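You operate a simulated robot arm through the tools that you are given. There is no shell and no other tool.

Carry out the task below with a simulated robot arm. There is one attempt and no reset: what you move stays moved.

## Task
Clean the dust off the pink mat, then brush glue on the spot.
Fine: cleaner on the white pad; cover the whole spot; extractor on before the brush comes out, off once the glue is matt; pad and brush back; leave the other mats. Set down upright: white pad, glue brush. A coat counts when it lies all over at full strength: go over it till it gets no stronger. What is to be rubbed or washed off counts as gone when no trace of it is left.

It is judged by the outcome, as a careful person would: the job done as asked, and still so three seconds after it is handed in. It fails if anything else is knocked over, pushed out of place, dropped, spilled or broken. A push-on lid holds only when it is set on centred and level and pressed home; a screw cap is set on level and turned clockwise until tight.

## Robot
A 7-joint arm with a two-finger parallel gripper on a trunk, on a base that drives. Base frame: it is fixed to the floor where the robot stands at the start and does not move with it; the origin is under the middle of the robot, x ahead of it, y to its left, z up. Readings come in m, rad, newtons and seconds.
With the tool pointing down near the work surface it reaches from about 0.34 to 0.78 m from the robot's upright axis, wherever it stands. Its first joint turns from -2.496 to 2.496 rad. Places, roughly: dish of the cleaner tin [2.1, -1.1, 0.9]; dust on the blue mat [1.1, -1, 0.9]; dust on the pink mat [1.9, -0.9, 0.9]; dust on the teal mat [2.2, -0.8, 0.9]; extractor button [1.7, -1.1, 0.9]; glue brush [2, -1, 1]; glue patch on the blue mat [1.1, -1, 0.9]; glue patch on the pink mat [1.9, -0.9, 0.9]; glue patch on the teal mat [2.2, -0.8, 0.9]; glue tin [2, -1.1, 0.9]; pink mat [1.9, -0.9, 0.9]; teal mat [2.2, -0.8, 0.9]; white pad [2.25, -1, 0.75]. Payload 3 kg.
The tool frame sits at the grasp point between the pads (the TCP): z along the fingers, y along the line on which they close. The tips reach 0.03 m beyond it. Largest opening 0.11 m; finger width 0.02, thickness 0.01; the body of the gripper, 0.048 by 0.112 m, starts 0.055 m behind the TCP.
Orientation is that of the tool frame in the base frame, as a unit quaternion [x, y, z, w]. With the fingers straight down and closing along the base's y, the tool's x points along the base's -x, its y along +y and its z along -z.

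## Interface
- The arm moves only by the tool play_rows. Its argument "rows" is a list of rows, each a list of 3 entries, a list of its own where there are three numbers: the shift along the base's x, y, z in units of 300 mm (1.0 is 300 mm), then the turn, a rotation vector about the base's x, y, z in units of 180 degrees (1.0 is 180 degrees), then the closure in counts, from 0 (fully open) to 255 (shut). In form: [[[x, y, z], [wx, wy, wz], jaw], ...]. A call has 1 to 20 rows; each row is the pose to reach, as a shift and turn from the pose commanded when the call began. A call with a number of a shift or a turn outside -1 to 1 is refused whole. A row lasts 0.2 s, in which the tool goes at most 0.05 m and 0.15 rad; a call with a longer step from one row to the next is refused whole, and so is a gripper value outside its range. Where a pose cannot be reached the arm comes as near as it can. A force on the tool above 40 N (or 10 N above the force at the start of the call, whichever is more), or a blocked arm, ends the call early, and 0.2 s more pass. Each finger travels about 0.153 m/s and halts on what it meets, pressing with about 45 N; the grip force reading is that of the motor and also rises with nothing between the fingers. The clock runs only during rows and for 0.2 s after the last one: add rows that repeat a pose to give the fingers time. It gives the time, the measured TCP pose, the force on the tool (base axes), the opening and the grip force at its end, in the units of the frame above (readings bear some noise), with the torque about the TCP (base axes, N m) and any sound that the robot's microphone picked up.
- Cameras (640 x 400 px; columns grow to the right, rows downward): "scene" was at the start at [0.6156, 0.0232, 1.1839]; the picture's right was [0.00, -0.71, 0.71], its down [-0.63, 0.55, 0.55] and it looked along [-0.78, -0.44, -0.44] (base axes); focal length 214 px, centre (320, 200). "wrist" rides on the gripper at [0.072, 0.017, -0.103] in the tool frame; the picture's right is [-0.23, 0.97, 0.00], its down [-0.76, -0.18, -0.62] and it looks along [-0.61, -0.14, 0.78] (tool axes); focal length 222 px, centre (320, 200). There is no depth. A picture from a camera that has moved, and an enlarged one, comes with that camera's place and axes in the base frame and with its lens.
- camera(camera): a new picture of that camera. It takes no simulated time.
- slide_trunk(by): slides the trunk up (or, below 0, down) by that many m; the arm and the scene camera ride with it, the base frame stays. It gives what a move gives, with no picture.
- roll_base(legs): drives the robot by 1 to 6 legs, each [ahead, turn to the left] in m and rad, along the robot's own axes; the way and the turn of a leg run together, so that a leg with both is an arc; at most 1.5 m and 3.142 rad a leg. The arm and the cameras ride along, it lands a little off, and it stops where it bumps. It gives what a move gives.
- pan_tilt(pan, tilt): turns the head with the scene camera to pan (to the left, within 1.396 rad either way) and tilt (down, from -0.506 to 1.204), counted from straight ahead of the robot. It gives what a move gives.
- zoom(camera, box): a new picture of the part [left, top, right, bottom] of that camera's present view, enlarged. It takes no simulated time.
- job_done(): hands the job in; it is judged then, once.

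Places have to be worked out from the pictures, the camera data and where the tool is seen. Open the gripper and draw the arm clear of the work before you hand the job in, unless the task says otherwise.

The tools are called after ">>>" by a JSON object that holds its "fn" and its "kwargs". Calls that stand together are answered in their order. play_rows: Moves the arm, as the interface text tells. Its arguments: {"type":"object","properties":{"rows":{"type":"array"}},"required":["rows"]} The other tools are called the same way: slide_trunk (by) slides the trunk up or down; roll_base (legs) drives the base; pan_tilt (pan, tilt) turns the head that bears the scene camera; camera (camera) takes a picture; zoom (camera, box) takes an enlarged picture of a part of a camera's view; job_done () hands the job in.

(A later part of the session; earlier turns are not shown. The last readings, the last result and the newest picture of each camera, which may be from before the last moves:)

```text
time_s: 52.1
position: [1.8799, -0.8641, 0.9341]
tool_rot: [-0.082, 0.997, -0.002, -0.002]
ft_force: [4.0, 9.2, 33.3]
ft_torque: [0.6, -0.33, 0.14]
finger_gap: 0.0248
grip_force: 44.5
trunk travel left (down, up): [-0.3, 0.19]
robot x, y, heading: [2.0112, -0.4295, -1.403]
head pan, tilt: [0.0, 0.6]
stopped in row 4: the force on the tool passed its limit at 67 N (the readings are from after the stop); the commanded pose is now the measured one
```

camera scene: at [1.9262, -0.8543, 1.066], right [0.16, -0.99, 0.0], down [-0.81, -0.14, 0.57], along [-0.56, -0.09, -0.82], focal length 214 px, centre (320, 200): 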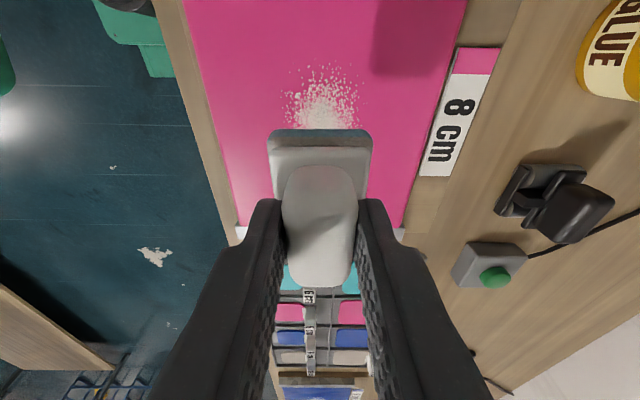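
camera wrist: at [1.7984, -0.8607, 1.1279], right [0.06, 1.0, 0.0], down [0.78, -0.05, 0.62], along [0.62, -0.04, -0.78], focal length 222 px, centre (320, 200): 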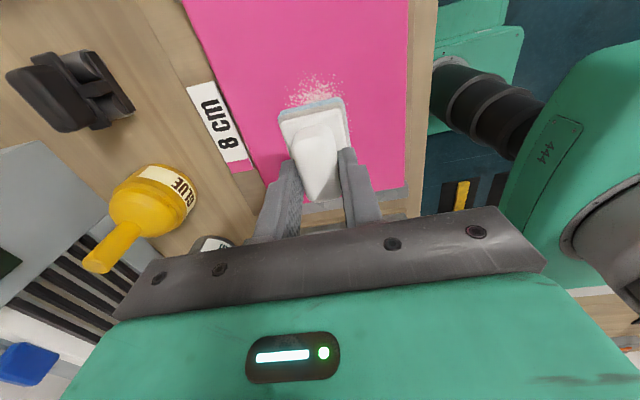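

Contact came earlier than expected: 33 N at z≈0.934. I'll ease up 4 mm to get a light rubbing force.

>>> {"fn": "play_rows", "kwargs": {"rows": [[[0, 0, 0.01], [0, 0, 0], 255], [[0, 0, 0.01], [0, 0, 0], 255]]}}

>>> {"fn": "camera", "kwargs": {"camera": "scene"}}

```text
time_s: 52.7
position: [1.8791, -0.8666, 0.9328]
tool_rot: [-0.081, 0.997, -0.001, -0.001]
ft_force: [-0.7, 0.4, -0.4]
ft_torque: [0.01, 0.01, -0.04]
finger_gap: 0.0249
grip_force: 45.3
trunk travel left (down, up): [-0.3, 0.19]
robot x, y, heading: [2.0102, -0.4249, -1.405]
head pan, tilt: [0.0, 0.6]
```

```text
taken
camera scene: at [1.9322, -0.8549, 0.9765], right [0.16, -0.99, 0.0], down [-0.81, -0.13, 0.57], along [-0.56, -0.09, -0.82], focal length 214 px, centre (320, 200)
```

scene: 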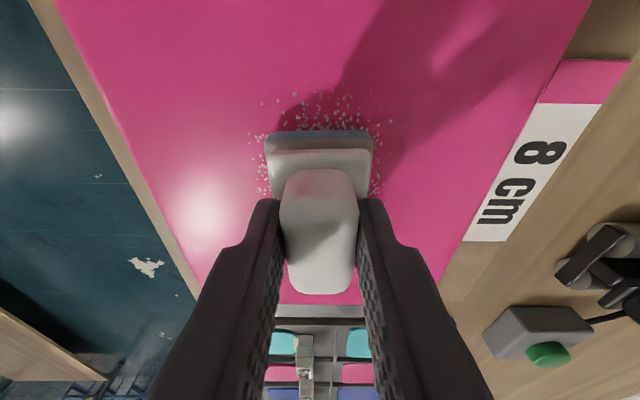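

No force now. I'll lower in small steps to find about 5–15 N.

>>> {"fn": "play_rows", "kwargs": {"rows": [[[0, 0, -0.005], [0, 0, 0], 255], [[0, 0, -0.008], [0, 0, 0], 255], [[0, 0, -0.008], [0, 0, 0], 255]]}}

```text
time_s: 53.5
position: [1.8787, -0.8679, 0.9342]
tool_rot: [-0.082, 0.997, -0.002, -0.002]
ft_force: [-0.4, -1.6, 27.1]
ft_torque: [0.28, -0.04, 0.07]
finger_gap: 0.0249
grip_force: 44.9
trunk travel left (down, up): [-0.3, 0.19]
robot x, y, heading: [2.012, -0.4343, -1.402]
head pan, tilt: [0.0, 0.6]
```

27 N after 2.4 mm: quite stiff. I'll ease to roughly 12 N and make the first strokes along the mat.

>>> {"fn": "play_rows", "kwargs": {"rows": [[[0, 0, 0.004], [0, 0, 0], 255], [[0.066, 0.011, 0.004], [0, 0, 0], 255], [[0.1315, 0.0223, 0.004], [0, 0, 0], 255], [[0, 0, 0.004], [0, 0, 0], 255], [[-0.1479, -0.0251, 0.004], [0, 0, 0], 255], [[0, 0, 0.004], [0, 0, 0], 255]]}}

>>> {"fn": "camera", "kwargs": {"camera": "scene"}}

```text
time_s: 54.5
position: [1.886, -0.8658, 0.9335]
tool_rot: [-0.082, 0.997, -0.002, -0.001]
ft_force: [-0.2, 3.0, 16.9]
ft_torque: [0.1, 0.23, 0.13]
finger_gap: 0.0252
grip_force: 45.0
trunk travel left (down, up): [-0.3, 0.19]
robot x, y, heading: [2.0107, -0.4307, -1.401]
head pan, tilt: [0.0, 0.6]
stopped in row 5: the force on the tool passed its limit at 42 N (the readings are from after the stop); the commanded pose is now the measured one
```

```text
taken
camera scene: at [1.9382, -0.8542, 0.9756], right [0.16, -0.99, 0.0], down [-0.81, -0.13, 0.57], along [-0.56, -0.09, -0.82], focal length 214 px, centre (320, 200)
```

scene: 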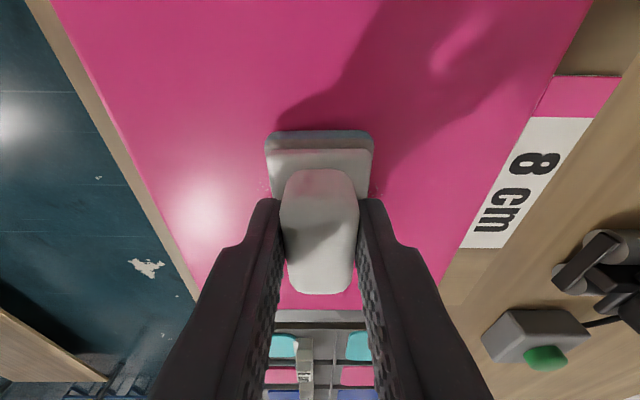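

The first stroke already cleared a clean swath. I'll ease up another millimetre and continue with slower strokes over the trailing side and the far side.

>>> {"fn": "play_rows", "kwargs": {"rows": [[[0, 0, 0.003], [0, 0, 0], 255], [[-0.08, -0.0135, 0.003], [0, 0, 0], 255], [[-0.16, -0.027, 0.003], [0, 0, 0], 255], [[-0.15, -0.092, 0.003], [0, 0, 0], 255], [[-0.05, -0.075, 0.003], [0, 0, 0], 255], [[0.05, -0.058, 0.003], [0, 0, 0], 255], [[0.14, -0.043, 0.003], [0, 0, 0], 255], [[0.15, -0.1, 0.003], [0, 0, 0], 255], [[0.05, -0.117, 0.003], [0, 0, 0], 255], [[-0.05, -0.134, 0.003], [0, 0, 0], 255], [[-0.14, -0.15, 0.003], [0, 0, 0], 255]]}}

>>> {"fn": "camera", "kwargs": {"camera": "scene"}}

```text
time_s: 56.9
position: [1.8435, -0.9105, 0.9339]
tool_rot: [-0.081, 0.997, -0.001, 0.001]
ft_force: [0.0, 0.1, -1.6]
ft_torque: [-0.01, 0.02, 0.0]
finger_gap: 0.025
grip_force: 45.1
trunk travel left (down, up): [-0.3, 0.19]
robot x, y, heading: [2.0095, -0.4268, -1.408]
head pan, tilt: [0.0, 0.6]
```

```text
taken
camera scene: at [1.8967, -0.8994, 0.9764], right [0.16, -0.99, 0.0], down [-0.81, -0.13, 0.56], along [-0.56, -0.09, -0.83], focal length 214 px, centre (320, 200)
```

scene: 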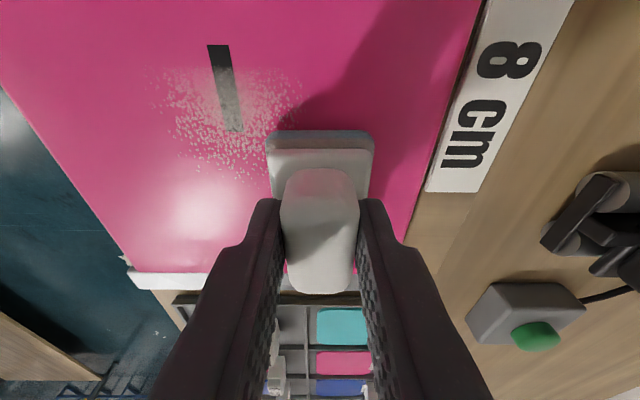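

Easing up lost contact on that side; the dust is only partly gone, and a dark slit has come to light under it. I'll return to the dust centre (1.870,-0.864) and lower gently until contact.

>>> {"fn": "play_rows", "kwargs": {"rows": [[[0.044, 0.078, 0], [0, 0, 0], 255], [[0.088, 0.155, 0], [0, 0, 0], 255], [[0.088, 0.155, -0.003], [0, 0, 0], 255], [[0.088, 0.155, -0.005], [0, 0, 0], 255], [[0.088, 0.155, -0.005], [0, 0, 0], 255]]}}

```text
time_s: 58.1
position: [1.8686, -0.863, 0.9341]
tool_rot: [-0.081, 0.997, -0.002, 0.0]
ft_force: [4.2, 3.7, 29.7]
ft_torque: [0.4, -0.06, -0.01]
finger_gap: 0.0249
grip_force: 45.0
trunk travel left (down, up): [-0.3, 0.19]
robot x, y, heading: [2.0105, -0.4282, -1.403]
head pan, tilt: [0.0, 0.6]
```

30 N at this level; I'll ease up 0.6 mm and rub with modest strokes on the center and both sides, watching the force.

>>> {"fn": "play_rows", "kwargs": {"rows": [[[0, 0, 0.002], [0, 0, 0], 255], [[0.08, 0.0135, 0.002], [0, 0, 0], 255], [[0.15, 0.025, 0.002], [0, 0, 0], 255], [[0.08, 0.0135, 0.002], [0, 0, 0], 255], [[0, 0, 0.002], [0, 0, 0], 255], [[-0.08, -0.0135, 0.002], [0, 0, 0], 255], [[-0.15, -0.025, 0.002], [0, 0, 0], 255]]}}

>>> {"fn": "camera", "kwargs": {"camera": "scene"}}

```text
time_s: 59.7
position: [1.8252, -0.8715, 0.933]
tool_rot: [-0.082, 0.997, -0.002, -0.001]
ft_force: [12.3, 3.6, 37.6]
ft_torque: [0.15, -0.46, -0.07]
finger_gap: 0.0248
grip_force: 45.1
trunk travel left (down, up): [-0.3, 0.19]
robot x, y, heading: [2.0072, -0.4279, -1.405]
head pan, tilt: [0.0, 0.6]
```

```text
taken
camera scene: at [1.8778, -0.8597, 0.9755], right [0.16, -0.99, 0.0], down [-0.81, -0.13, 0.57], along [-0.56, -0.09, -0.82], focal length 214 px, centre (320, 200)
```

scene: 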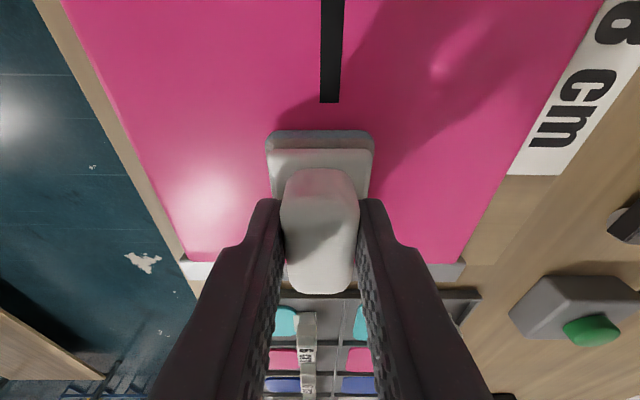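

The visible area looks clean and the slit is exposed. I'll lift and inspect the mat from higher up.

>>> {"fn": "play_rows", "kwargs": {"rows": [[[0, 0, 0.03], [0, 0, 0], 255], [[0, 0, 0.15], [0, 0, 0], 255], [[0, 0, 0.3], [0, 0, 0], 255], [[-0.1, -0.017, 0.4], [0, 0, 0], 255], [[-0.2, -0.033, 0.4], [0, 0, 0], 255], [[-0.2, -0.033, 0.4], [0, 0, 0], 255]]}}

>>> {"fn": "pan_tilt", "kwargs": {"pan": 0, "tilt": 0.2}}

>>> {"fn": "camera", "kwargs": {"camera": "scene"}}

```text
time_s: 61.1
position: [1.7636, -0.8814, 1.0533]
tool_rot: [-0.082, 0.997, -0.002, 0.0]
ft_force: [-0.5, -0.2, -0.3]
ft_torque: [0.01, 0.03, 0.01]
finger_gap: 0.0252
grip_force: 44.5
trunk travel left (down, up): [-0.3, 0.19]
robot x, y, heading: [2.0062, -0.4287, -1.403]
head pan, tilt: [0.0, 0.6]
```

```text
time_s: 62.0
position: [1.7654, -0.8825, 1.0528]
tool_rot: [-0.082, 0.997, -0.001, 0.0]
ft_force: [-0.2, 0.1, 0.1]
ft_torque: [0.0, 0.0, 0.03]
finger_gap: 0.0247
grip_force: 44.9
trunk travel left (down, up): [-0.3, 0.19]
robot x, y, heading: [2.0114, -0.4291, -1.409]
head pan, tilt: [0.0, 0.201]
```

```text
taken
camera scene: at [1.8537, -0.8644, 1.0904], right [0.16, -0.99, 0.0], down [-0.97, -0.16, 0.2], along [-0.2, -0.04, -0.98], focal length 214 px, centre (320, 200)
```

scene: 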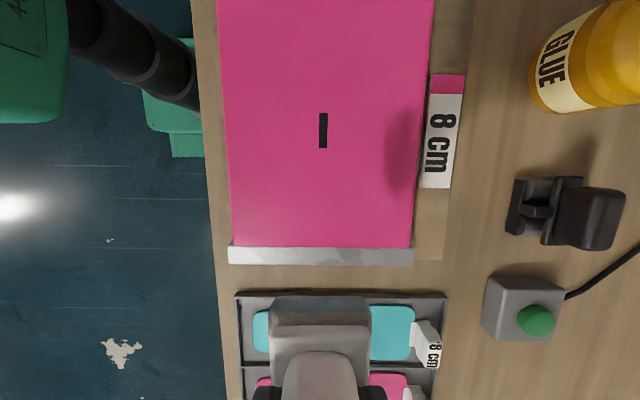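

>>> {"fn": "zoom", "kwargs": {"camera": "scene", "box": [225, 50, 425, 210]}}

```text
2.50 times, centred on (325, 130) of scene
camera zoom: at [1.8537, -0.8644, 1.0904], right [0.16, -0.99, 0.0], down [-0.97, -0.16, 0.2], along [-0.2, -0.04, -0.98], focal length 536 px, centre (308, 375)
```

zoom: 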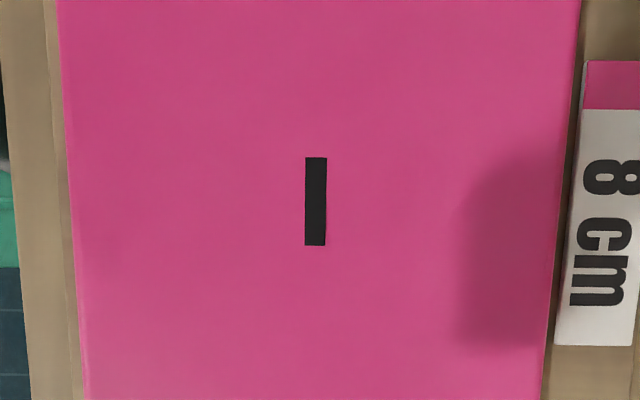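

The mat looks clean, with only the black slit showing. I'll zoom in further for faint traces.

>>> {"fn": "zoom", "kwargs": {"camera": "scene", "box": [275, 95, 325, 165]}}

>>> {"fn": "zoom", "kwargs": {"camera": "scene", "box": [322, 95, 372, 165]}}

```text
5.71 times, centred on (300, 130) of scene
camera zoom: at [1.8537, -0.8644, 1.0904], right [0.16, -0.99, 0.0], down [-0.97, -0.16, 0.2], along [-0.2, -0.04, -0.98], focal length 1226 px, centre (434, 600)
```

zoom: 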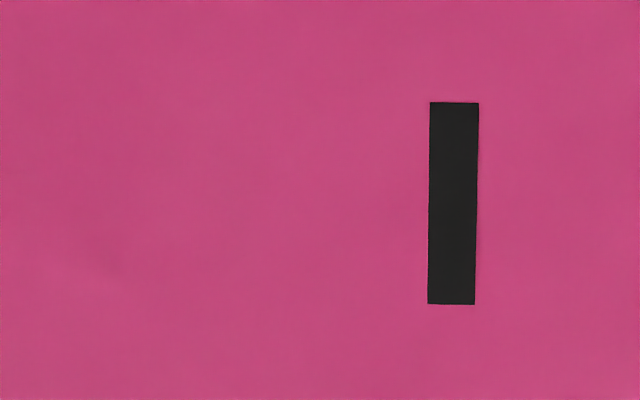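

```text
5.71 times, centred on (347, 130) of scene
camera zoom: at [1.8537, -0.8644, 1.0904], right [0.16, -0.99, 0.0], down [-0.97, -0.16, 0.2], along [-0.2, -0.04, -0.98], focal length 1226 px, centre (166, 600)
```

zoom: 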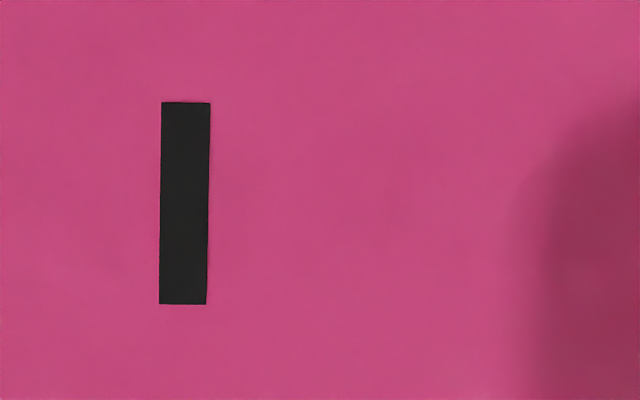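

No trace remains; the slit (about 33×8 mm) is centred near (1.8775,-0.864). Now I carry the pad back, first along the mats' line, then in to its place.

>>> {"fn": "play_rows", "kwargs": {"rows": [[[0.15, 0, 0], [0, 0, 0], 255], [[0.31, 0, 0], [0, 0, 0], 255], [[0.47, 0, 0], [0, 0, 0], 255], [[0.63, 0, 0], [0, 0, 0], 255], [[0.79, 0, 0], [0, 0, 0], 255], [[0.95, 0, 0], [0, 0, 0], 255]]}}

>>> {"fn": "play_rows", "kwargs": {"rows": [[[0.16, 0, 0], [0, 0, 0], 255], [[0.32, 0, 0], [0, 0, 0], 255], [[0.46, -0.05, 0], [0, 0, 0], 255], [[0.57, -0.15, 0], [0, 0, 0], 255], [[0.65, -0.28, 0], [0, 0, 0], 255], [[0.7, -0.42, 0], [0, 0, 0], 255], [[0.71, -0.54, 0], [0, 0, 0], 255], [[0.71, -0.54, 0], [0, 0, 0], 255]]}}

>>> {"fn": "pan_tilt", "kwargs": {"pan": 0, "tilt": 0.6}}

>>> {"fn": "camera", "kwargs": {"camera": "scene"}}

```text
time_s: 63.4
position: [2.0481, -0.8816, 1.0506]
tool_rot: [-0.082, 0.997, -0.002, 0.001]
ft_force: [-0.6, 0.3, -0.8]
ft_torque: [-0.05, -0.07, 0.03]
finger_gap: 0.025
grip_force: 45.4
trunk travel left (down, up): [-0.3, 0.19]
robot x, y, heading: [2.0128, -0.4311, -1.406]
head pan, tilt: [0.0, 0.201]
```

```text
time_s: 65.2
position: [2.2643, -1.0462, 1.0522]
tool_rot: [-0.081, 0.997, -0.001, 0.0]
ft_force: [0.2, -0.1, -0.5]
ft_torque: [-0.01, 0.03, 0.03]
finger_gap: 0.0249
grip_force: 44.8
trunk travel left (down, up): [-0.3, 0.19]
robot x, y, heading: [2.0093, -0.4301, -1.408]
head pan, tilt: [0.0, 0.201]
```

```text
time_s: 66.1
position: [2.2639, -1.0449, 1.0532]
tool_rot: [-0.082, 0.997, -0.001, 0.0]
ft_force: [-1.3, 0.2, -0.9]
ft_torque: [-0.01, 0.01, 0.0]
finger_gap: 0.0246
grip_force: 44.9
trunk travel left (down, up): [-0.3, 0.19]
robot x, y, heading: [2.0097, -0.43, -1.403]
head pan, tilt: [0.0, 0.6]
```

```text
taken
camera scene: at [2.3172, -1.0334, 1.0953], right [0.16, -0.99, 0.0], down [-0.81, -0.13, 0.56], along [-0.56, -0.09, -0.83], focal length 214 px, centre (320, 200)
```

scene: 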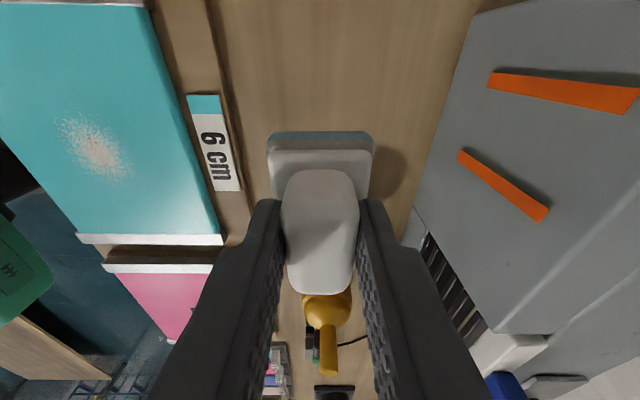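

Holding the pad above its home spot. I'll descend to just above the bench, then creep down to contact.

>>> {"fn": "play_rows", "kwargs": {"rows": [[[0.006, -0.008, -0.15], [0, 0, 0], 255], [[0.006, -0.008, -0.3], [0, 0, 0], 255], [[0.006, -0.008, -0.4], [0, 0, 0], 255], [[0.006, -0.008, -0.44], [0, 0, 0], 255], [[0.006, -0.008, -0.456], [0, 0, 0], 255], [[0.006, -0.008, -0.456], [0, 0, 0], 255]]}}

```text
time_s: 67.5
position: [2.2663, -1.0475, 0.9168]
tool_rot: [-0.082, 0.997, -0.002, 0.001]
ft_force: [-0.3, 0.3, -0.4]
ft_torque: [-0.01, -0.02, -0.01]
finger_gap: 0.0248
grip_force: 45.4
trunk travel left (down, up): [-0.3, 0.19]
robot x, y, heading: [2.0155, -0.4274, -1.403]
head pan, tilt: [0.0, 0.6]
```

Still free at z≈0.917. I'll creep down in half-millimetre steps.

>>> {"fn": "play_rows", "kwargs": {"rows": [[[0, 0, -0.006], [0, 0, 0], 255], [[0, 0, -0.012], [0, 0, 0], 255], [[0, 0, -0.016], [0, 0, 0], 255], [[0, 0, -0.016], [0, 0, 0], 255]]}}

```text
time_s: 68.5
position: [2.2632, -1.0458, 0.9104]
tool_rot: [-0.082, 0.997, -0.001, 0.0]
ft_force: [0.5, 0.6, -1.0]
ft_torque: [0.0, -0.02, -0.06]
finger_gap: 0.025
grip_force: 45.2
trunk travel left (down, up): [-0.3, 0.19]
robot x, y, heading: [2.0129, -0.4292, -1.404]
head pan, tilt: [0.0, 0.6]
```

>>> {"fn": "play_rows", "kwargs": {"rows": [[[0, 0, -0.003], [0, 0, 0], 255], [[0, 0, -0.006], [0, 0, 0], 255], [[0, 0, -0.008], [0, 0, 0], 255], [[0, 0, -0.008], [0, 0, 0], 255]]}}

>>> {"fn": "zoom", "kwargs": {"camera": "scene", "box": [220, 80, 420, 240]}}

```text
time_s: 69.5
position: [2.2636, -1.0459, 0.9089]
tool_rot: [-0.081, 0.997, -0.001, 0.0]
ft_force: [0.4, -0.8, -1.2]
ft_torque: [0.01, 0.02, 0.0]
finger_gap: 0.025
grip_force: 44.7
trunk travel left (down, up): [-0.3, 0.19]
robot x, y, heading: [2.0088, -0.4276, -1.405]
head pan, tilt: [0.0, 0.6]
```

```text
2.50 times, centred on (320, 160) of scene
camera zoom: at [2.3173, -1.0352, 0.951], right [0.16, -0.99, 0.0], down [-0.81, -0.13, 0.57], along [-0.56, -0.09, -0.82], focal length 536 px, centre (320, 300)
```

zoom: 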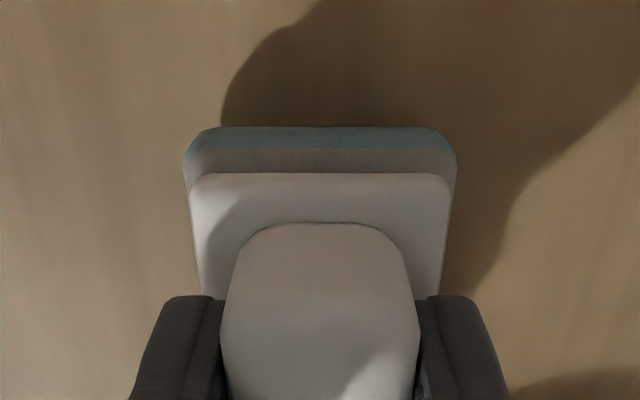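

I judge there is still a hair of clearance (no force yet), so I continue creeping down.

>>> {"fn": "play_rows", "kwargs": {"rows": [[[0, 0, -0.003], [0, 0, 0], 255], [[0, 0, -0.006], [0, 0, 0], 255], [[0, 0, -0.008], [0, 0, 0], 255], [[0, 0, -0.008], [0, 0, 0], 255]]}}

```text
time_s: 70.5
position: [2.2636, -1.0469, 0.907]
tool_rot: [-0.082, 0.997, -0.001, 0.0]
ft_force: [0.5, 0.4, -0.6]
ft_torque: [-0.02, 0.04, -0.01]
finger_gap: 0.025
grip_force: 45.2
trunk travel left (down, up): [-0.3, 0.19]
robot x, y, heading: [2.0114, -0.4246, -1.407]
head pan, tilt: [0.0, 0.6]
```

>>> {"fn": "play_rows", "kwargs": {"rows": [[[0, 0, -0.003], [0, 0, 0], 255], [[0, 0, -0.006], [0, 0, 0], 255], [[0, 0, -0.006], [0, 0, 0], 255]]}}

```text
time_s: 71.3
position: [2.2635, -1.0459, 0.9044]
tool_rot: [-0.082, 0.997, -0.003, 0.0]
ft_force: [2.4, -1.8, 15.8]
ft_torque: [0.2, 0.04, -0.01]
finger_gap: 0.0249
grip_force: 44.7
trunk travel left (down, up): [-0.3, 0.19]
robot x, y, heading: [2.0112, -0.4283, -1.404]
head pan, tilt: [0.0, 0.6]
```

Firm contact now (16 N): the pad stands on the bench. I open the fingers and lift straight up.

>>> {"fn": "play_rows", "kwargs": {"rows": [[[0, 0, 0.002], [0, 0, 0], 180], [[0, 0, 0.002], [0, 0, 0], 120], [[0, 0, 0.002], [0, 0, 0], 60], [[0, 0, 0.1], [0, 0, 0], 60], [[0, 0, 0.25], [0, 0, 0], 60], [[0, 0, 0.4], [0, 0, 0], 60], [[0, 0, 0.4], [0, 0, 0], 60]]}}

>>> {"fn": "camera", "kwargs": {"camera": "scene"}}

```text
time_s: 72.9
position: [2.265, -1.0466, 1.0264]
tool_rot: [-0.082, 0.997, -0.002, 0.0]
ft_force: [-0.1, 1.2, 0.0]
ft_torque: [-0.01, 0.0, -0.03]
finger_gap: 0.0841
grip_force: 0.1
trunk travel left (down, up): [-0.3, 0.19]
robot x, y, heading: [2.0113, -0.428, -1.404]
head pan, tilt: [0.0, 0.6]
```

```text
taken
camera scene: at [2.318, -1.0354, 1.0682], right [0.16, -0.99, 0.0], down [-0.81, -0.13, 0.57], along [-0.56, -0.09, -0.82], focal length 214 px, centre (320, 200)
```

scene: 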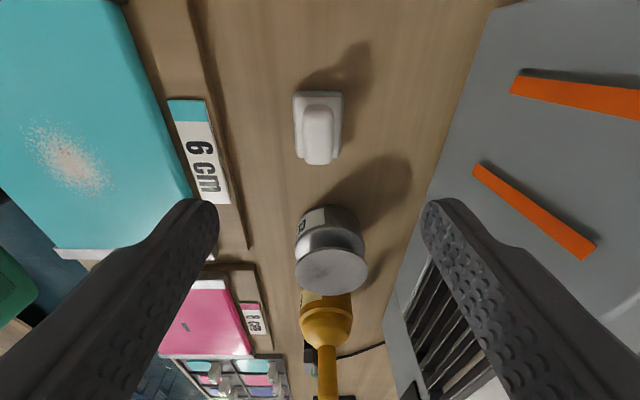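

The pad stands upright in its place. Next the extractor: I estimate the green button at about (1.72,-1.13,0.887). I'll travel high (z≈1.12) with fingers closed and look down near it.

>>> {"fn": "play_rows", "kwargs": {"rows": [[[0, 0, 0.15], [0, 0, 0], 120], [[0, 0, 0.3], [0, 0, 0], 255], [[-0.15, -0.02, 0.32], [0, 0, 0], 255], [[-0.3, -0.04, 0.32], [0, 0, 0], 255], [[-0.45, -0.06, 0.32], [0, 0, 0], 255], [[-0.6, -0.08, 0.32], [0, 0, 0], 255], [[-0.75, -0.1, 0.32], [0, 0, 0], 255], [[-0.9, -0.12, 0.32], [0, 0, 0], 255]]}}

>>> {"fn": "play_rows", "kwargs": {"rows": [[[-0.15, -0.03, 0], [0, 0, 0], 255], [[-0.3, -0.06, 0], [0, 0, 0], 255], [[-0.45, -0.08, 0], [0, 0, 0], 255], [[-0.6, -0.1, 0], [0, 0, 0], 255], [[-0.75, -0.12, 0], [0, 0, 0], 255], [[-0.75, -0.12, 0], [0, 0, 0], 255]]}}

>>> {"fn": "camera", "kwargs": {"camera": "scene"}}

>>> {"fn": "camera", "kwargs": {"camera": "wrist"}}

```text
time_s: 74.7
position: [1.9941, -1.0809, 1.1218]
tool_rot: [-0.082, 0.997, -0.001, -0.001]
ft_force: [0.5, 0.8, 0.2]
ft_torque: [0.03, 0.07, -0.02]
finger_gap: 0.0
grip_force: 38.0
trunk travel left (down, up): [-0.3, 0.19]
robot x, y, heading: [2.0096, -0.4275, -1.402]
head pan, tilt: [0.0, 0.6]
```

```text
time_s: 76.1
position: [1.7844, -1.1141, 1.1143]
tool_rot: [-0.081, 0.997, -0.001, 0.001]
ft_force: [-0.4, -0.8, -0.2]
ft_torque: [0.0, 0.03, 0.0]
finger_gap: 0.0
grip_force: 37.7
out of reach, approached as far as the arm can: row 5, 6
trunk travel left (down, up): [-0.3, 0.19]
robot x, y, heading: [2.0101, -0.4306, -1.405]
head pan, tilt: [0.0, 0.6]
```

```text
taken
camera scene: at [1.8375, -1.1028, 1.1559], right [0.16, -0.99, 0.0], down [-0.81, -0.13, 0.57], along [-0.56, -0.09, -0.82], focal length 214 px, centre (320, 200)
```

scene: 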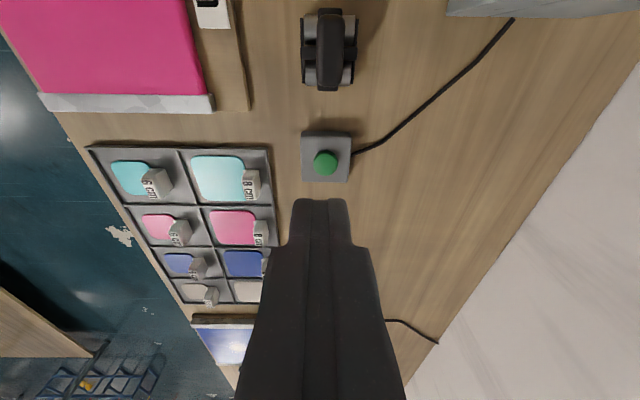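

```text
taken
camera wrist: at [1.7096, -1.1091, 1.2177], right [0.07, 1.0, 0.0], down [0.78, -0.05, 0.62], along [0.62, -0.04, -0.78], focal length 222 px, centre (320, 200)
```

wrist: 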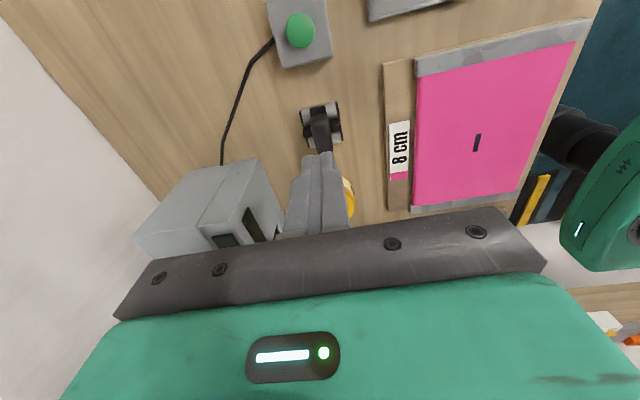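

The arm hits its reach limit at this height, but lower down it reaches further. The button is at about (1.719,-1.130); I'll come down while moving over it, to z≈0.95.

>>> {"fn": "play_rows", "kwargs": {"rows": [[[0, 0, -0.14], [0, 0, 0], 255], [[-0.05, -0.012, -0.28], [0, 0, 0], 255], [[-0.13, -0.032, -0.4], [0, 0, 0], 255], [[-0.217, -0.052, -0.5], [0, 0, 0], 255], [[-0.217, -0.052, -0.547], [0, 0, 0], 255], [[-0.217, -0.052, -0.547], [0, 0, 0], 255]]}}

>>> {"fn": "camera", "kwargs": {"camera": "scene"}}

>>> {"fn": "camera", "kwargs": {"camera": "wrist"}}

```text
time_s: 77.5
position: [1.7156, -1.1292, 0.9504]
tool_rot: [-0.081, 0.997, 0.0, 0.0]
ft_force: [-1.1, 0.8, -0.3]
ft_torque: [-0.02, -0.03, -0.02]
finger_gap: 0.0
grip_force: 37.5
trunk travel left (down, up): [-0.3, 0.19]
robot x, y, heading: [2.0087, -0.4301, -1.404]
head pan, tilt: [0.0, 0.6]
```

```text
taken
camera scene: at [1.7688, -1.1178, 0.9922], right [0.16, -0.99, 0.0], down [-0.81, -0.13, 0.57], along [-0.56, -0.09, -0.82], focal length 214 px, centre (320, 200)
```

scene: 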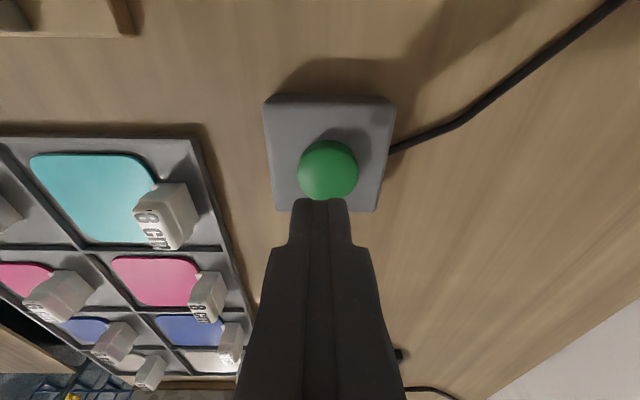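

```text
taken
camera wrist: at [1.6409, -1.1239, 1.054], right [0.07, 1.0, 0.0], down [0.78, -0.05, 0.62], along [0.62, -0.04, -0.78], focal length 222 px, centre (320, 200)
```

wrist: 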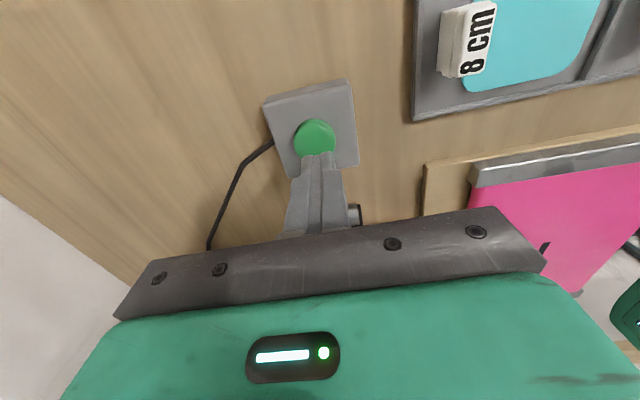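

The closed tips are centred over the button. I'll descend in small steps, watching force and listening for the click or fan.

>>> {"fn": "play_rows", "kwargs": {"rows": [[[0, 0, -0.03], [0, 0, 0], 255], [[0, 0, -0.05], [0, 0, 0], 255], [[0, 0, -0.06], [0, 0, 0], 255], [[0, 0, -0.07], [0, 0, 0], 255]]}}

```text
time_s: 78.5
position: [1.7174, -1.1272, 0.928]
tool_rot: [-0.081, 0.997, 0.0, 0.0]
ft_force: [0.3, -1.0, 0.1]
ft_torque: [0.0, -0.02, 0.02]
finger_gap: 0.0
grip_force: 37.6
trunk travel left (down, up): [-0.3, 0.19]
robot x, y, heading: [2.0096, -0.4284, -1.407]
head pan, tilt: [0.0, 0.6]
```

>>> {"fn": "play_rows", "kwargs": {"rows": [[[0, 0, -0.006], [0, 0, 0], 255], [[0, 0, -0.012], [0, 0, 0], 255], [[0, 0, -0.018], [0, 0, 0], 255], [[0, 0, -0.018], [0, 0, 0], 255]]}}

```text
time_s: 79.5
position: [1.7171, -1.1277, 0.924]
tool_rot: [-0.081, 0.997, -0.001, 0.001]
ft_force: [0.6, -0.8, 1.0]
ft_torque: [-0.02, -0.03, 0.02]
finger_gap: 0.0
grip_force: 37.6
trunk travel left (down, up): [-0.3, 0.19]
robot x, y, heading: [2.0126, -0.4276, -1.403]
head pan, tilt: [0.0, 0.6]
```

>>> {"fn": "play_rows", "kwargs": {"rows": [[[0, 0, -0.006], [0, 0, 0], 255], [[0, 0, -0.012], [0, 0, 0], 255], [[0, 0, -0.018], [0, 0, 0], 255], [[0, 0, -0.018], [0, 0, 0], 255]]}}

>>> {"fn": "camera", "kwargs": {"camera": "scene"}}

```text
time_s: 80.5
position: [1.7172, -1.1293, 0.9166]
tool_rot: [-0.082, 0.997, -0.001, 0.001]
ft_force: [0.2, -0.2, 1.3]
ft_torque: [-0.02, 0.01, 0.01]
finger_gap: 0.0002
grip_force: 37.6
trunk travel left (down, up): [-0.3, 0.19]
robot x, y, heading: [2.0103, -0.4296, -1.404]
head pan, tilt: [0.0, 0.6]
```

```text
taken
camera scene: at [1.77, -1.117, 0.9599], right [0.16, -0.99, 0.0], down [-0.81, -0.13, 0.57], along [-0.56, -0.09, -0.82], focal length 214 px, centre (320, 200)
```

scene: 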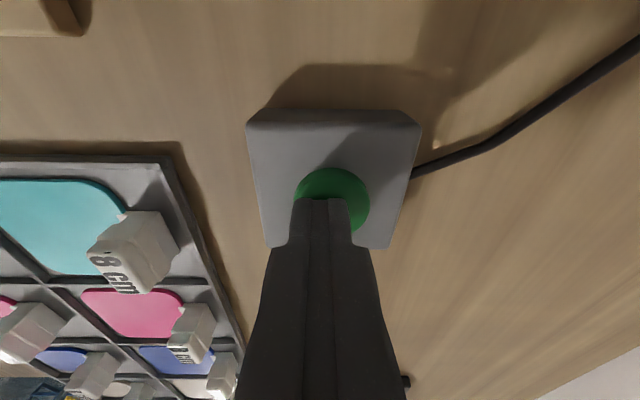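

Tips are just about on the button. Continuing slowly.

>>> {"fn": "play_rows", "kwargs": {"rows": [[[0, 0, -0.006], [0, 0, 0], 255], [[0, 0, -0.012], [0, 0, 0], 255], [[0, 0, -0.012], [0, 0, 0], 255]]}}

>>> {"fn": "camera", "kwargs": {"camera": "scene"}}

```text
time_s: 81.3
position: [1.7172, -1.1294, 0.9148]
tool_rot: [-0.082, 0.997, -0.002, -0.001]
ft_force: [1.9, 1.9, 7.8]
ft_torque: [0.0, -0.09, 0.0]
finger_gap: 0.0002
grip_force: 37.7
trunk travel left (down, up): [-0.3, 0.19]
robot x, y, heading: [2.0102, -0.4323, -1.407]
head pan, tilt: [0.0, 0.6]
heard: click
```

```text
taken
camera scene: at [1.7695, -1.1174, 0.9568], right [0.16, -0.99, 0.0], down [-0.81, -0.13, 0.57], along [-0.56, -0.09, -0.82], focal length 214 px, centre (320, 200)
```

scene: 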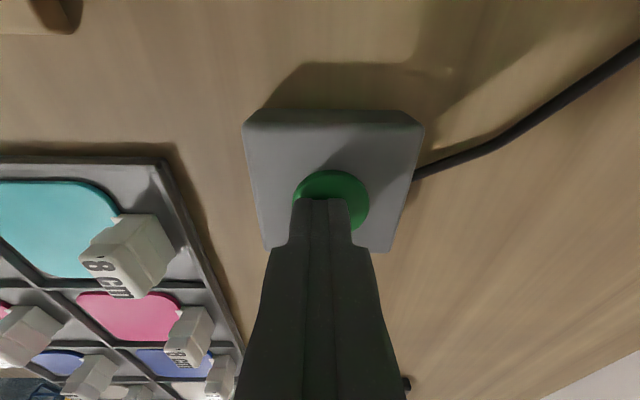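

Heard a click at ~8 N. I'll lift off and check whether the extractor shows it is running.

>>> {"fn": "play_rows", "kwargs": {"rows": [[[0, 0, 0.05], [0, 0, 0], 255], [[0, 0, 0.15], [0, 0, 0], 255], [[0.08, 0.02, 0.3], [0, 0, 0], 255], [[0.2, 0.05, 0.45], [0, 0, 0], 255], [[0.2, 0.05, 0.55], [0, 0, 0], 255], [[0.2, 0.05, 0.55], [0, 0, 0], 255]]}}

>>> {"fn": "camera", "kwargs": {"camera": "scene"}}

>>> {"fn": "camera", "kwargs": {"camera": "wrist"}}

```text
refused: row 3 steps farther than a row can; nothing moved
```

```text
taken
camera scene: at [1.7695, -1.1174, 0.9568], right [0.16, -0.99, 0.0], down [-0.81, -0.13, 0.57], along [-0.56, -0.09, -0.82], focal length 214 px, centre (320, 200)
```

scene: 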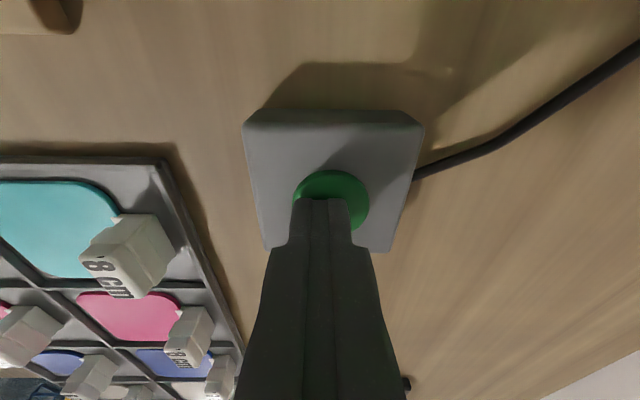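

```text
taken
camera wrist: at [1.6417, -1.1235, 1.0186], right [0.07, 1.0, 0.0], down [0.78, -0.05, 0.62], along [0.62, -0.04, -0.78], focal length 222 px, centre (320, 200)
```

wrist: 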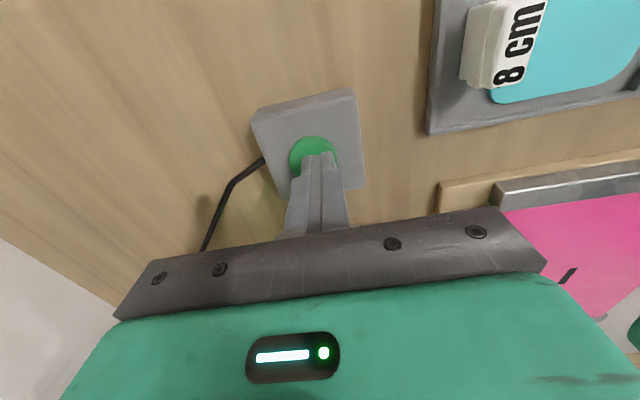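

The lift was refused for too large a step; I retry with smaller ones.

>>> {"fn": "play_rows", "kwargs": {"rows": [[[0, 0, 0.05], [0, 0, 0], 255], [[0, 0, 0.15], [0, 0, 0], 255], [[0.05, 0.02, 0.28], [0, 0, 0], 255], [[0.1, 0.05, 0.4], [0, 0, 0], 255], [[0.15, 0.1, 0.5], [0, 0, 0], 255], [[0.15, 0.1, 0.5], [0, 0, 0], 255]]}}

>>> {"fn": "pan_tilt", "kwargs": {"pan": 0.3, "tilt": -0.5}}

>>> {"fn": "camera", "kwargs": {"camera": "scene"}}

>>> {"fn": "camera", "kwargs": {"camera": "wrist"}}

```text
time_s: 82.7
position: [1.7599, -1.0977, 1.0658]
tool_rot: [-0.082, 0.997, -0.002, 0.0]
ft_force: [0.0, 0.6, -0.4]
ft_torque: [0.01, -0.04, 0.0]
finger_gap: 0.0001
grip_force: 37.6
trunk travel left (down, up): [-0.3, 0.19]
robot x, y, heading: [2.0098, -0.4281, -1.405]
head pan, tilt: [0.0, 0.6]
```

```text
time_s: 84.0
position: [1.7609, -1.098, 1.0654]
tool_rot: [-0.082, 0.997, -0.002, 0.001]
ft_force: [-0.1, -1.2, -0.3]
ft_torque: [0.01, 0.01, -0.03]
finger_gap: 0.0
grip_force: 37.1
trunk travel left (down, up): [-0.3, 0.19]
robot x, y, heading: [2.0121, -0.4263, -1.407]
head pan, tilt: [0.3, -0.499]
```

```text
taken
camera scene: at [1.9041, -1.0519, 1.131], right [0.16, -0.94, -0.29], down [-0.89, 0.0, -0.46], along [0.43, 0.33, -0.84], focal length 214 px, centre (320, 200)
```

scene: 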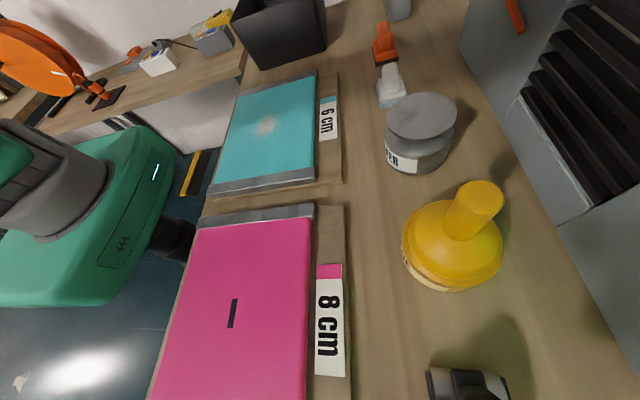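

```text
taken
camera wrist: at [1.6855, -1.0932, 1.1686], right [0.07, 1.0, 0.0], down [0.78, -0.05, 0.62], along [0.62, -0.04, -0.78], focal length 222 px, centre (320, 200)
```

wrist: 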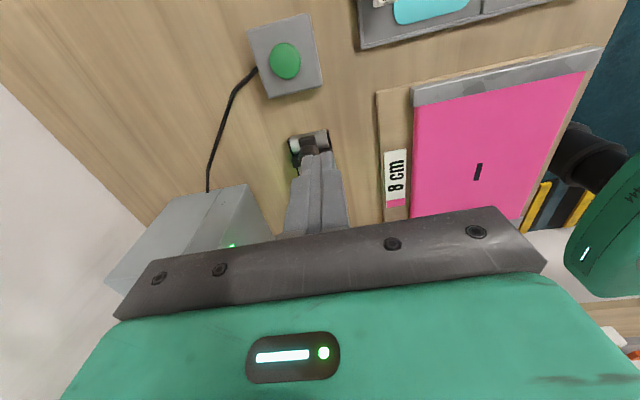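

A green light on the extractor shows it is on. Now I move above the brush handle at about (1.984,-1.102), top z≈1.0, with the fingers opening on the way.

>>> {"fn": "play_rows", "kwargs": {"rows": [[[0, 0, 0.1], [0, 0, 0], 200], [[0.15, 0, 0.12], [0, 0, 0], 100], [[0.3, -0.005, 0.12], [0, 0, 0], 60], [[0.45, -0.01, 0.12], [0, 0, 0], 60], [[0.6, -0.012, 0.12], [0, 0, 0], 60], [[0.743, -0.013, 0.12], [0, 0, 0], 60], [[0.743, -0.013, 0.12], [0, 0, 0], 60]]}}

>>> {"fn": "pan_tilt", "kwargs": {"pan": 0, "tilt": 0.6}}

>>> {"fn": "camera", "kwargs": {"camera": "scene"}}

>>> {"fn": "camera", "kwargs": {"camera": "wrist"}}

```text
time_s: 85.6
position: [1.9853, -1.1038, 1.1005]
tool_rot: [-0.082, 0.997, -0.001, 0.0]
ft_force: [-0.9, 0.2, 0.3]
ft_torque: [-0.02, 0.03, -0.01]
finger_gap: 0.084
grip_force: 0.0
trunk travel left (down, up): [-0.3, 0.19]
robot x, y, heading: [2.0125, -0.4294, -1.403]
head pan, tilt: [0.3, -0.499]
```

```text
time_s: 86.9
position: [1.9838, -1.1045, 1.0998]
tool_rot: [-0.082, 0.997, -0.001, 0.0]
ft_force: [-0.1, 0.0, 0.1]
ft_torque: [0.0, -0.01, -0.02]
finger_gap: 0.0842
grip_force: 0.0
trunk travel left (down, up): [-0.3, 0.19]
robot x, y, heading: [2.0125, -0.4263, -1.408]
head pan, tilt: [0.0, 0.6]
```

```text
taken
camera scene: at [2.037, -1.0928, 1.1426], right [0.16, -0.99, 0.0], down [-0.81, -0.13, 0.56], along [-0.56, -0.09, -0.83], focal length 214 px, centre (320, 200)
```

scene: 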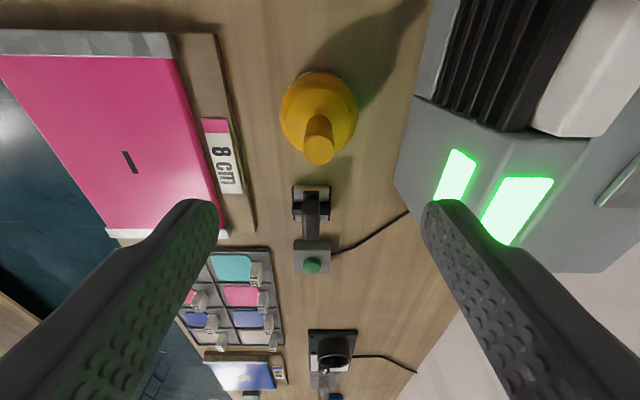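

```text
taken
camera wrist: at [1.9091, -1.099, 1.2044], right [0.07, 1.0, 0.0], down [0.78, -0.05, 0.62], along [0.62, -0.04, -0.78], focal length 222 px, centre (320, 200)
```

wrist: 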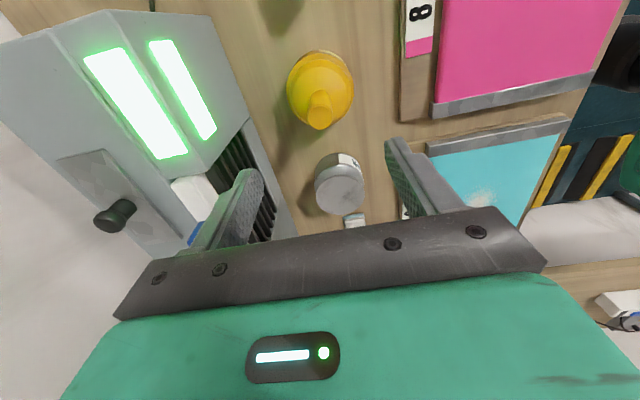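

The panels glow bright green, so the extractor is running. The handle top is at about (1.976,-1.103,0.982), ~25 mm thick, ~6 cm long; I'll lower the open fingers around it.

>>> {"fn": "play_rows", "kwargs": {"rows": [[[-0.027, 0.002, -0.1], [0, 0, 0], 60], [[-0.027, 0.002, -0.22], [0, 0, 0], 60], [[-0.027, 0.002, -0.32], [0, 0, 0], 60], [[-0.027, 0.002, -0.4], [0, 0, 0], 60], [[-0.027, 0.002, -0.44], [0, 0, 0], 60], [[-0.027, 0.002, -0.44], [0, 0, 0], 60]]}}

>>> {"fn": "camera", "kwargs": {"camera": "scene"}}

>>> {"fn": "camera", "kwargs": {"camera": "wrist"}}

```text
time_s: 88.3
position: [1.9769, -1.103, 0.9681]
tool_rot: [-0.081, 0.997, -0.002, 0.0]
ft_force: [0.1, 0.2, 0.0]
ft_torque: [0.02, 0.02, 0.02]
finger_gap: 0.0841
grip_force: 0.0
trunk travel left (down, up): [-0.3, 0.19]
robot x, y, heading: [2.008, -0.4289, -1.406]
head pan, tilt: [0.0, 0.6]
```

```text
taken
camera scene: at [2.0302, -1.0903, 1.0105], right [0.16, -0.99, 0.0], down [-0.81, -0.13, 0.57], along [-0.56, -0.09, -0.82], focal length 214 px, centre (320, 200)
```

scene: 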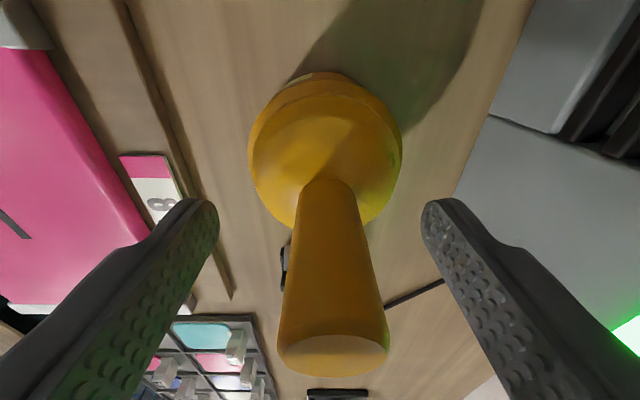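

```text
taken
camera wrist: at [1.9023, -1.0964, 1.0723], right [0.07, 1.0, 0.0], down [0.78, -0.05, 0.62], along [0.62, -0.04, -0.78], focal length 222 px, centre (320, 200)
```

wrist: 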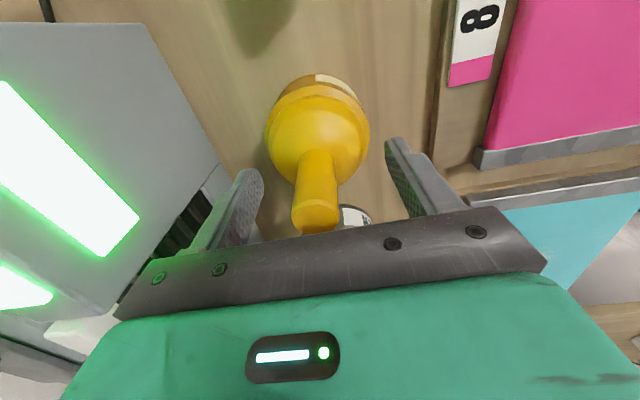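

The handle is centred between the fingers. I close on it here.

>>> {"fn": "play_rows", "kwargs": {"rows": [[[0, 0, 0], [0, 0, 0], 140], [[0, 0, 0], [0, 0, 0], 200], [[0, 0, 0], [0, 0, 0], 255], [[0, 0, 0], [0, 0, 0], 255], [[0, 0, 0], [0, 0, 0], 255]]}}

>>> {"fn": "camera", "kwargs": {"camera": "scene"}}

```text
time_s: 89.5
position: [1.9765, -1.1004, 0.968]
tool_rot: [-0.082, 0.997, 0.0, 0.0]
ft_force: [0.1, 0.3, 1.6]
ft_torque: [0.1, 0.03, 0.0]
finger_gap: 0.022
grip_force: 44.8
trunk travel left (down, up): [-0.3, 0.19]
robot x, y, heading: [2.0119, -0.4256, -1.404]
head pan, tilt: [0.0, 0.6]
```

```text
taken
camera scene: at [2.0303, -1.0901, 1.0106], right [0.16, -0.99, 0.0], down [-0.81, -0.13, 0.57], along [-0.56, -0.09, -0.82], focal length 214 px, centre (320, 200)
```

scene: 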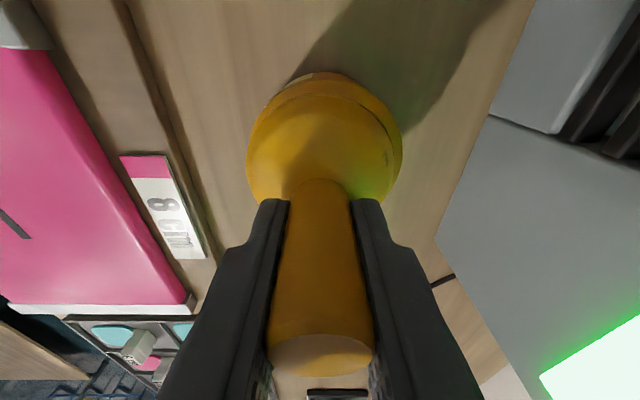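

Gripped (22 mm). I lift slowly by 3 cm and check whether the brush comes free and the tin stays put.

>>> {"fn": "play_rows", "kwargs": {"rows": [[[0, 0, 0.02], [0, 0, 0], 255], [[0, 0, 0.05], [0, 0, 0], 255], [[0, 0, 0.1], [0, 0, 0], 255]]}}

>>> {"fn": "camera", "kwargs": {"camera": "scene"}}

>>> {"fn": "camera", "kwargs": {"camera": "wrist"}}

```text
time_s: 90.3
position: [1.9782, -1.1015, 0.998]
tool_rot: [-0.082, 0.997, 0.0, 0.0]
ft_force: [0.4, -0.7, -0.3]
ft_torque: [-0.02, -0.02, -0.04]
finger_gap: 0.0222
grip_force: 44.8
trunk travel left (down, up): [-0.3, 0.19]
robot x, y, heading: [2.0097, -0.4301, -1.4]
head pan, tilt: [0.0, 0.6]
```

```text
taken
camera scene: at [2.0311, -1.0903, 1.0394], right [0.16, -0.99, 0.0], down [-0.81, -0.13, 0.57], along [-0.56, -0.09, -0.83], focal length 214 px, centre (320, 200)
```

scene: 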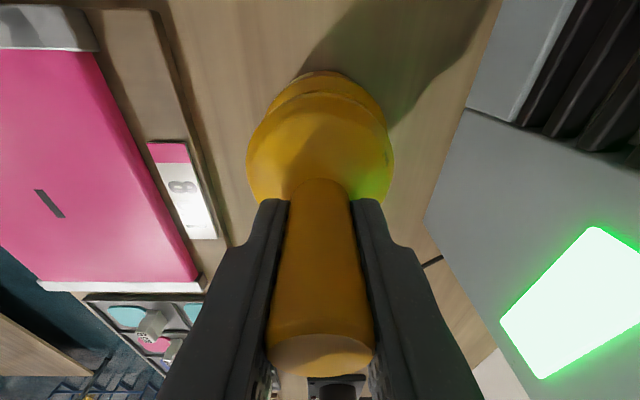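

```text
taken
camera wrist: at [1.9032, -1.0966, 1.1012], right [0.07, 1.0, 0.0], down [0.78, -0.05, 0.62], along [0.62, -0.04, -0.78], focal length 222 px, centre (320, 200)
```

wrist: 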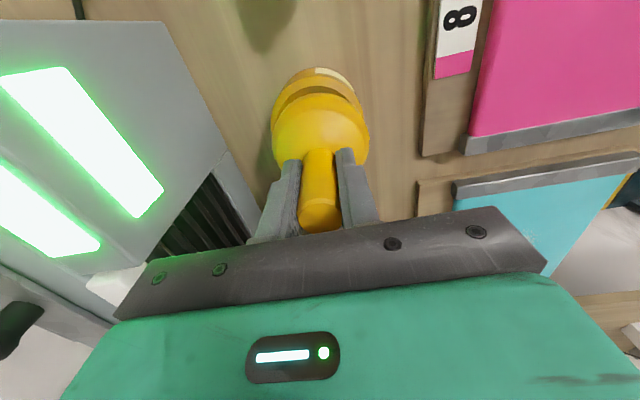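

The cap lifts free and the tin stays standing. I raise the brush fully clear and look at it.

>>> {"fn": "play_rows", "kwargs": {"rows": [[[0, 0, 0.1], [0, 0, 0], 255], [[0, 0, 0.2], [0, 0, 0], 255], [[0, 0, 0.3], [0, 0, 0], 255], [[0, 0, 0.4], [0, 0, 0], 255], [[0, 0, 0.4], [0, 0, 0], 255]]}}

>>> {"fn": "camera", "kwargs": {"camera": "scene"}}

>>> {"fn": "camera", "kwargs": {"camera": "wrist"}}

```text
time_s: 91.5
position: [1.9759, -1.1011, 1.119]
tool_rot: [-0.082, 0.997, -0.001, 0.0]
ft_force: [-0.5, -1.2, 0.0]
ft_torque: [0.02, 0.01, 0.01]
finger_gap: 0.022
grip_force: 45.2
trunk travel left (down, up): [-0.3, 0.19]
robot x, y, heading: [2.0148, -0.427, -1.406]
head pan, tilt: [0.0, 0.6]
```

```text
taken
camera scene: at [2.0291, -1.0904, 1.161], right [0.16, -0.99, 0.0], down [-0.81, -0.13, 0.57], along [-0.56, -0.09, -0.82], focal length 214 px, centre (320, 200)
```

scene: 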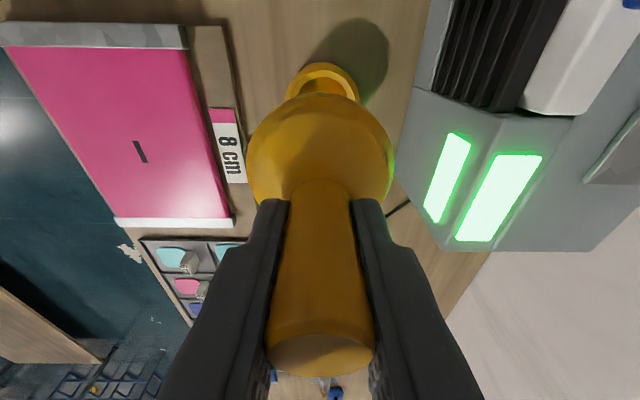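

```text
taken
camera wrist: at [1.9012, -1.0966, 1.2227], right [0.07, 1.0, 0.0], down [0.78, -0.05, 0.62], along [0.62, -0.04, -0.78], focal length 222 px, centre (320, 200)
```

wrist: 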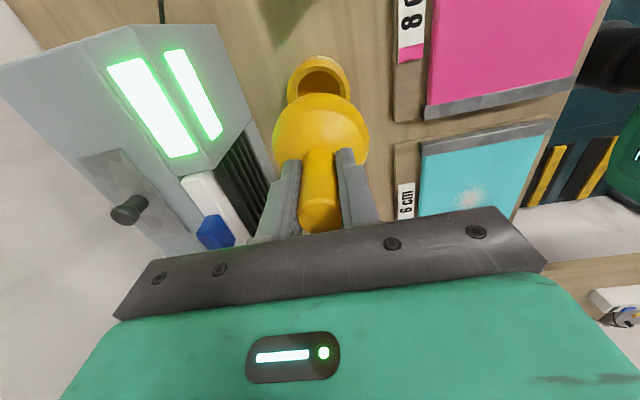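

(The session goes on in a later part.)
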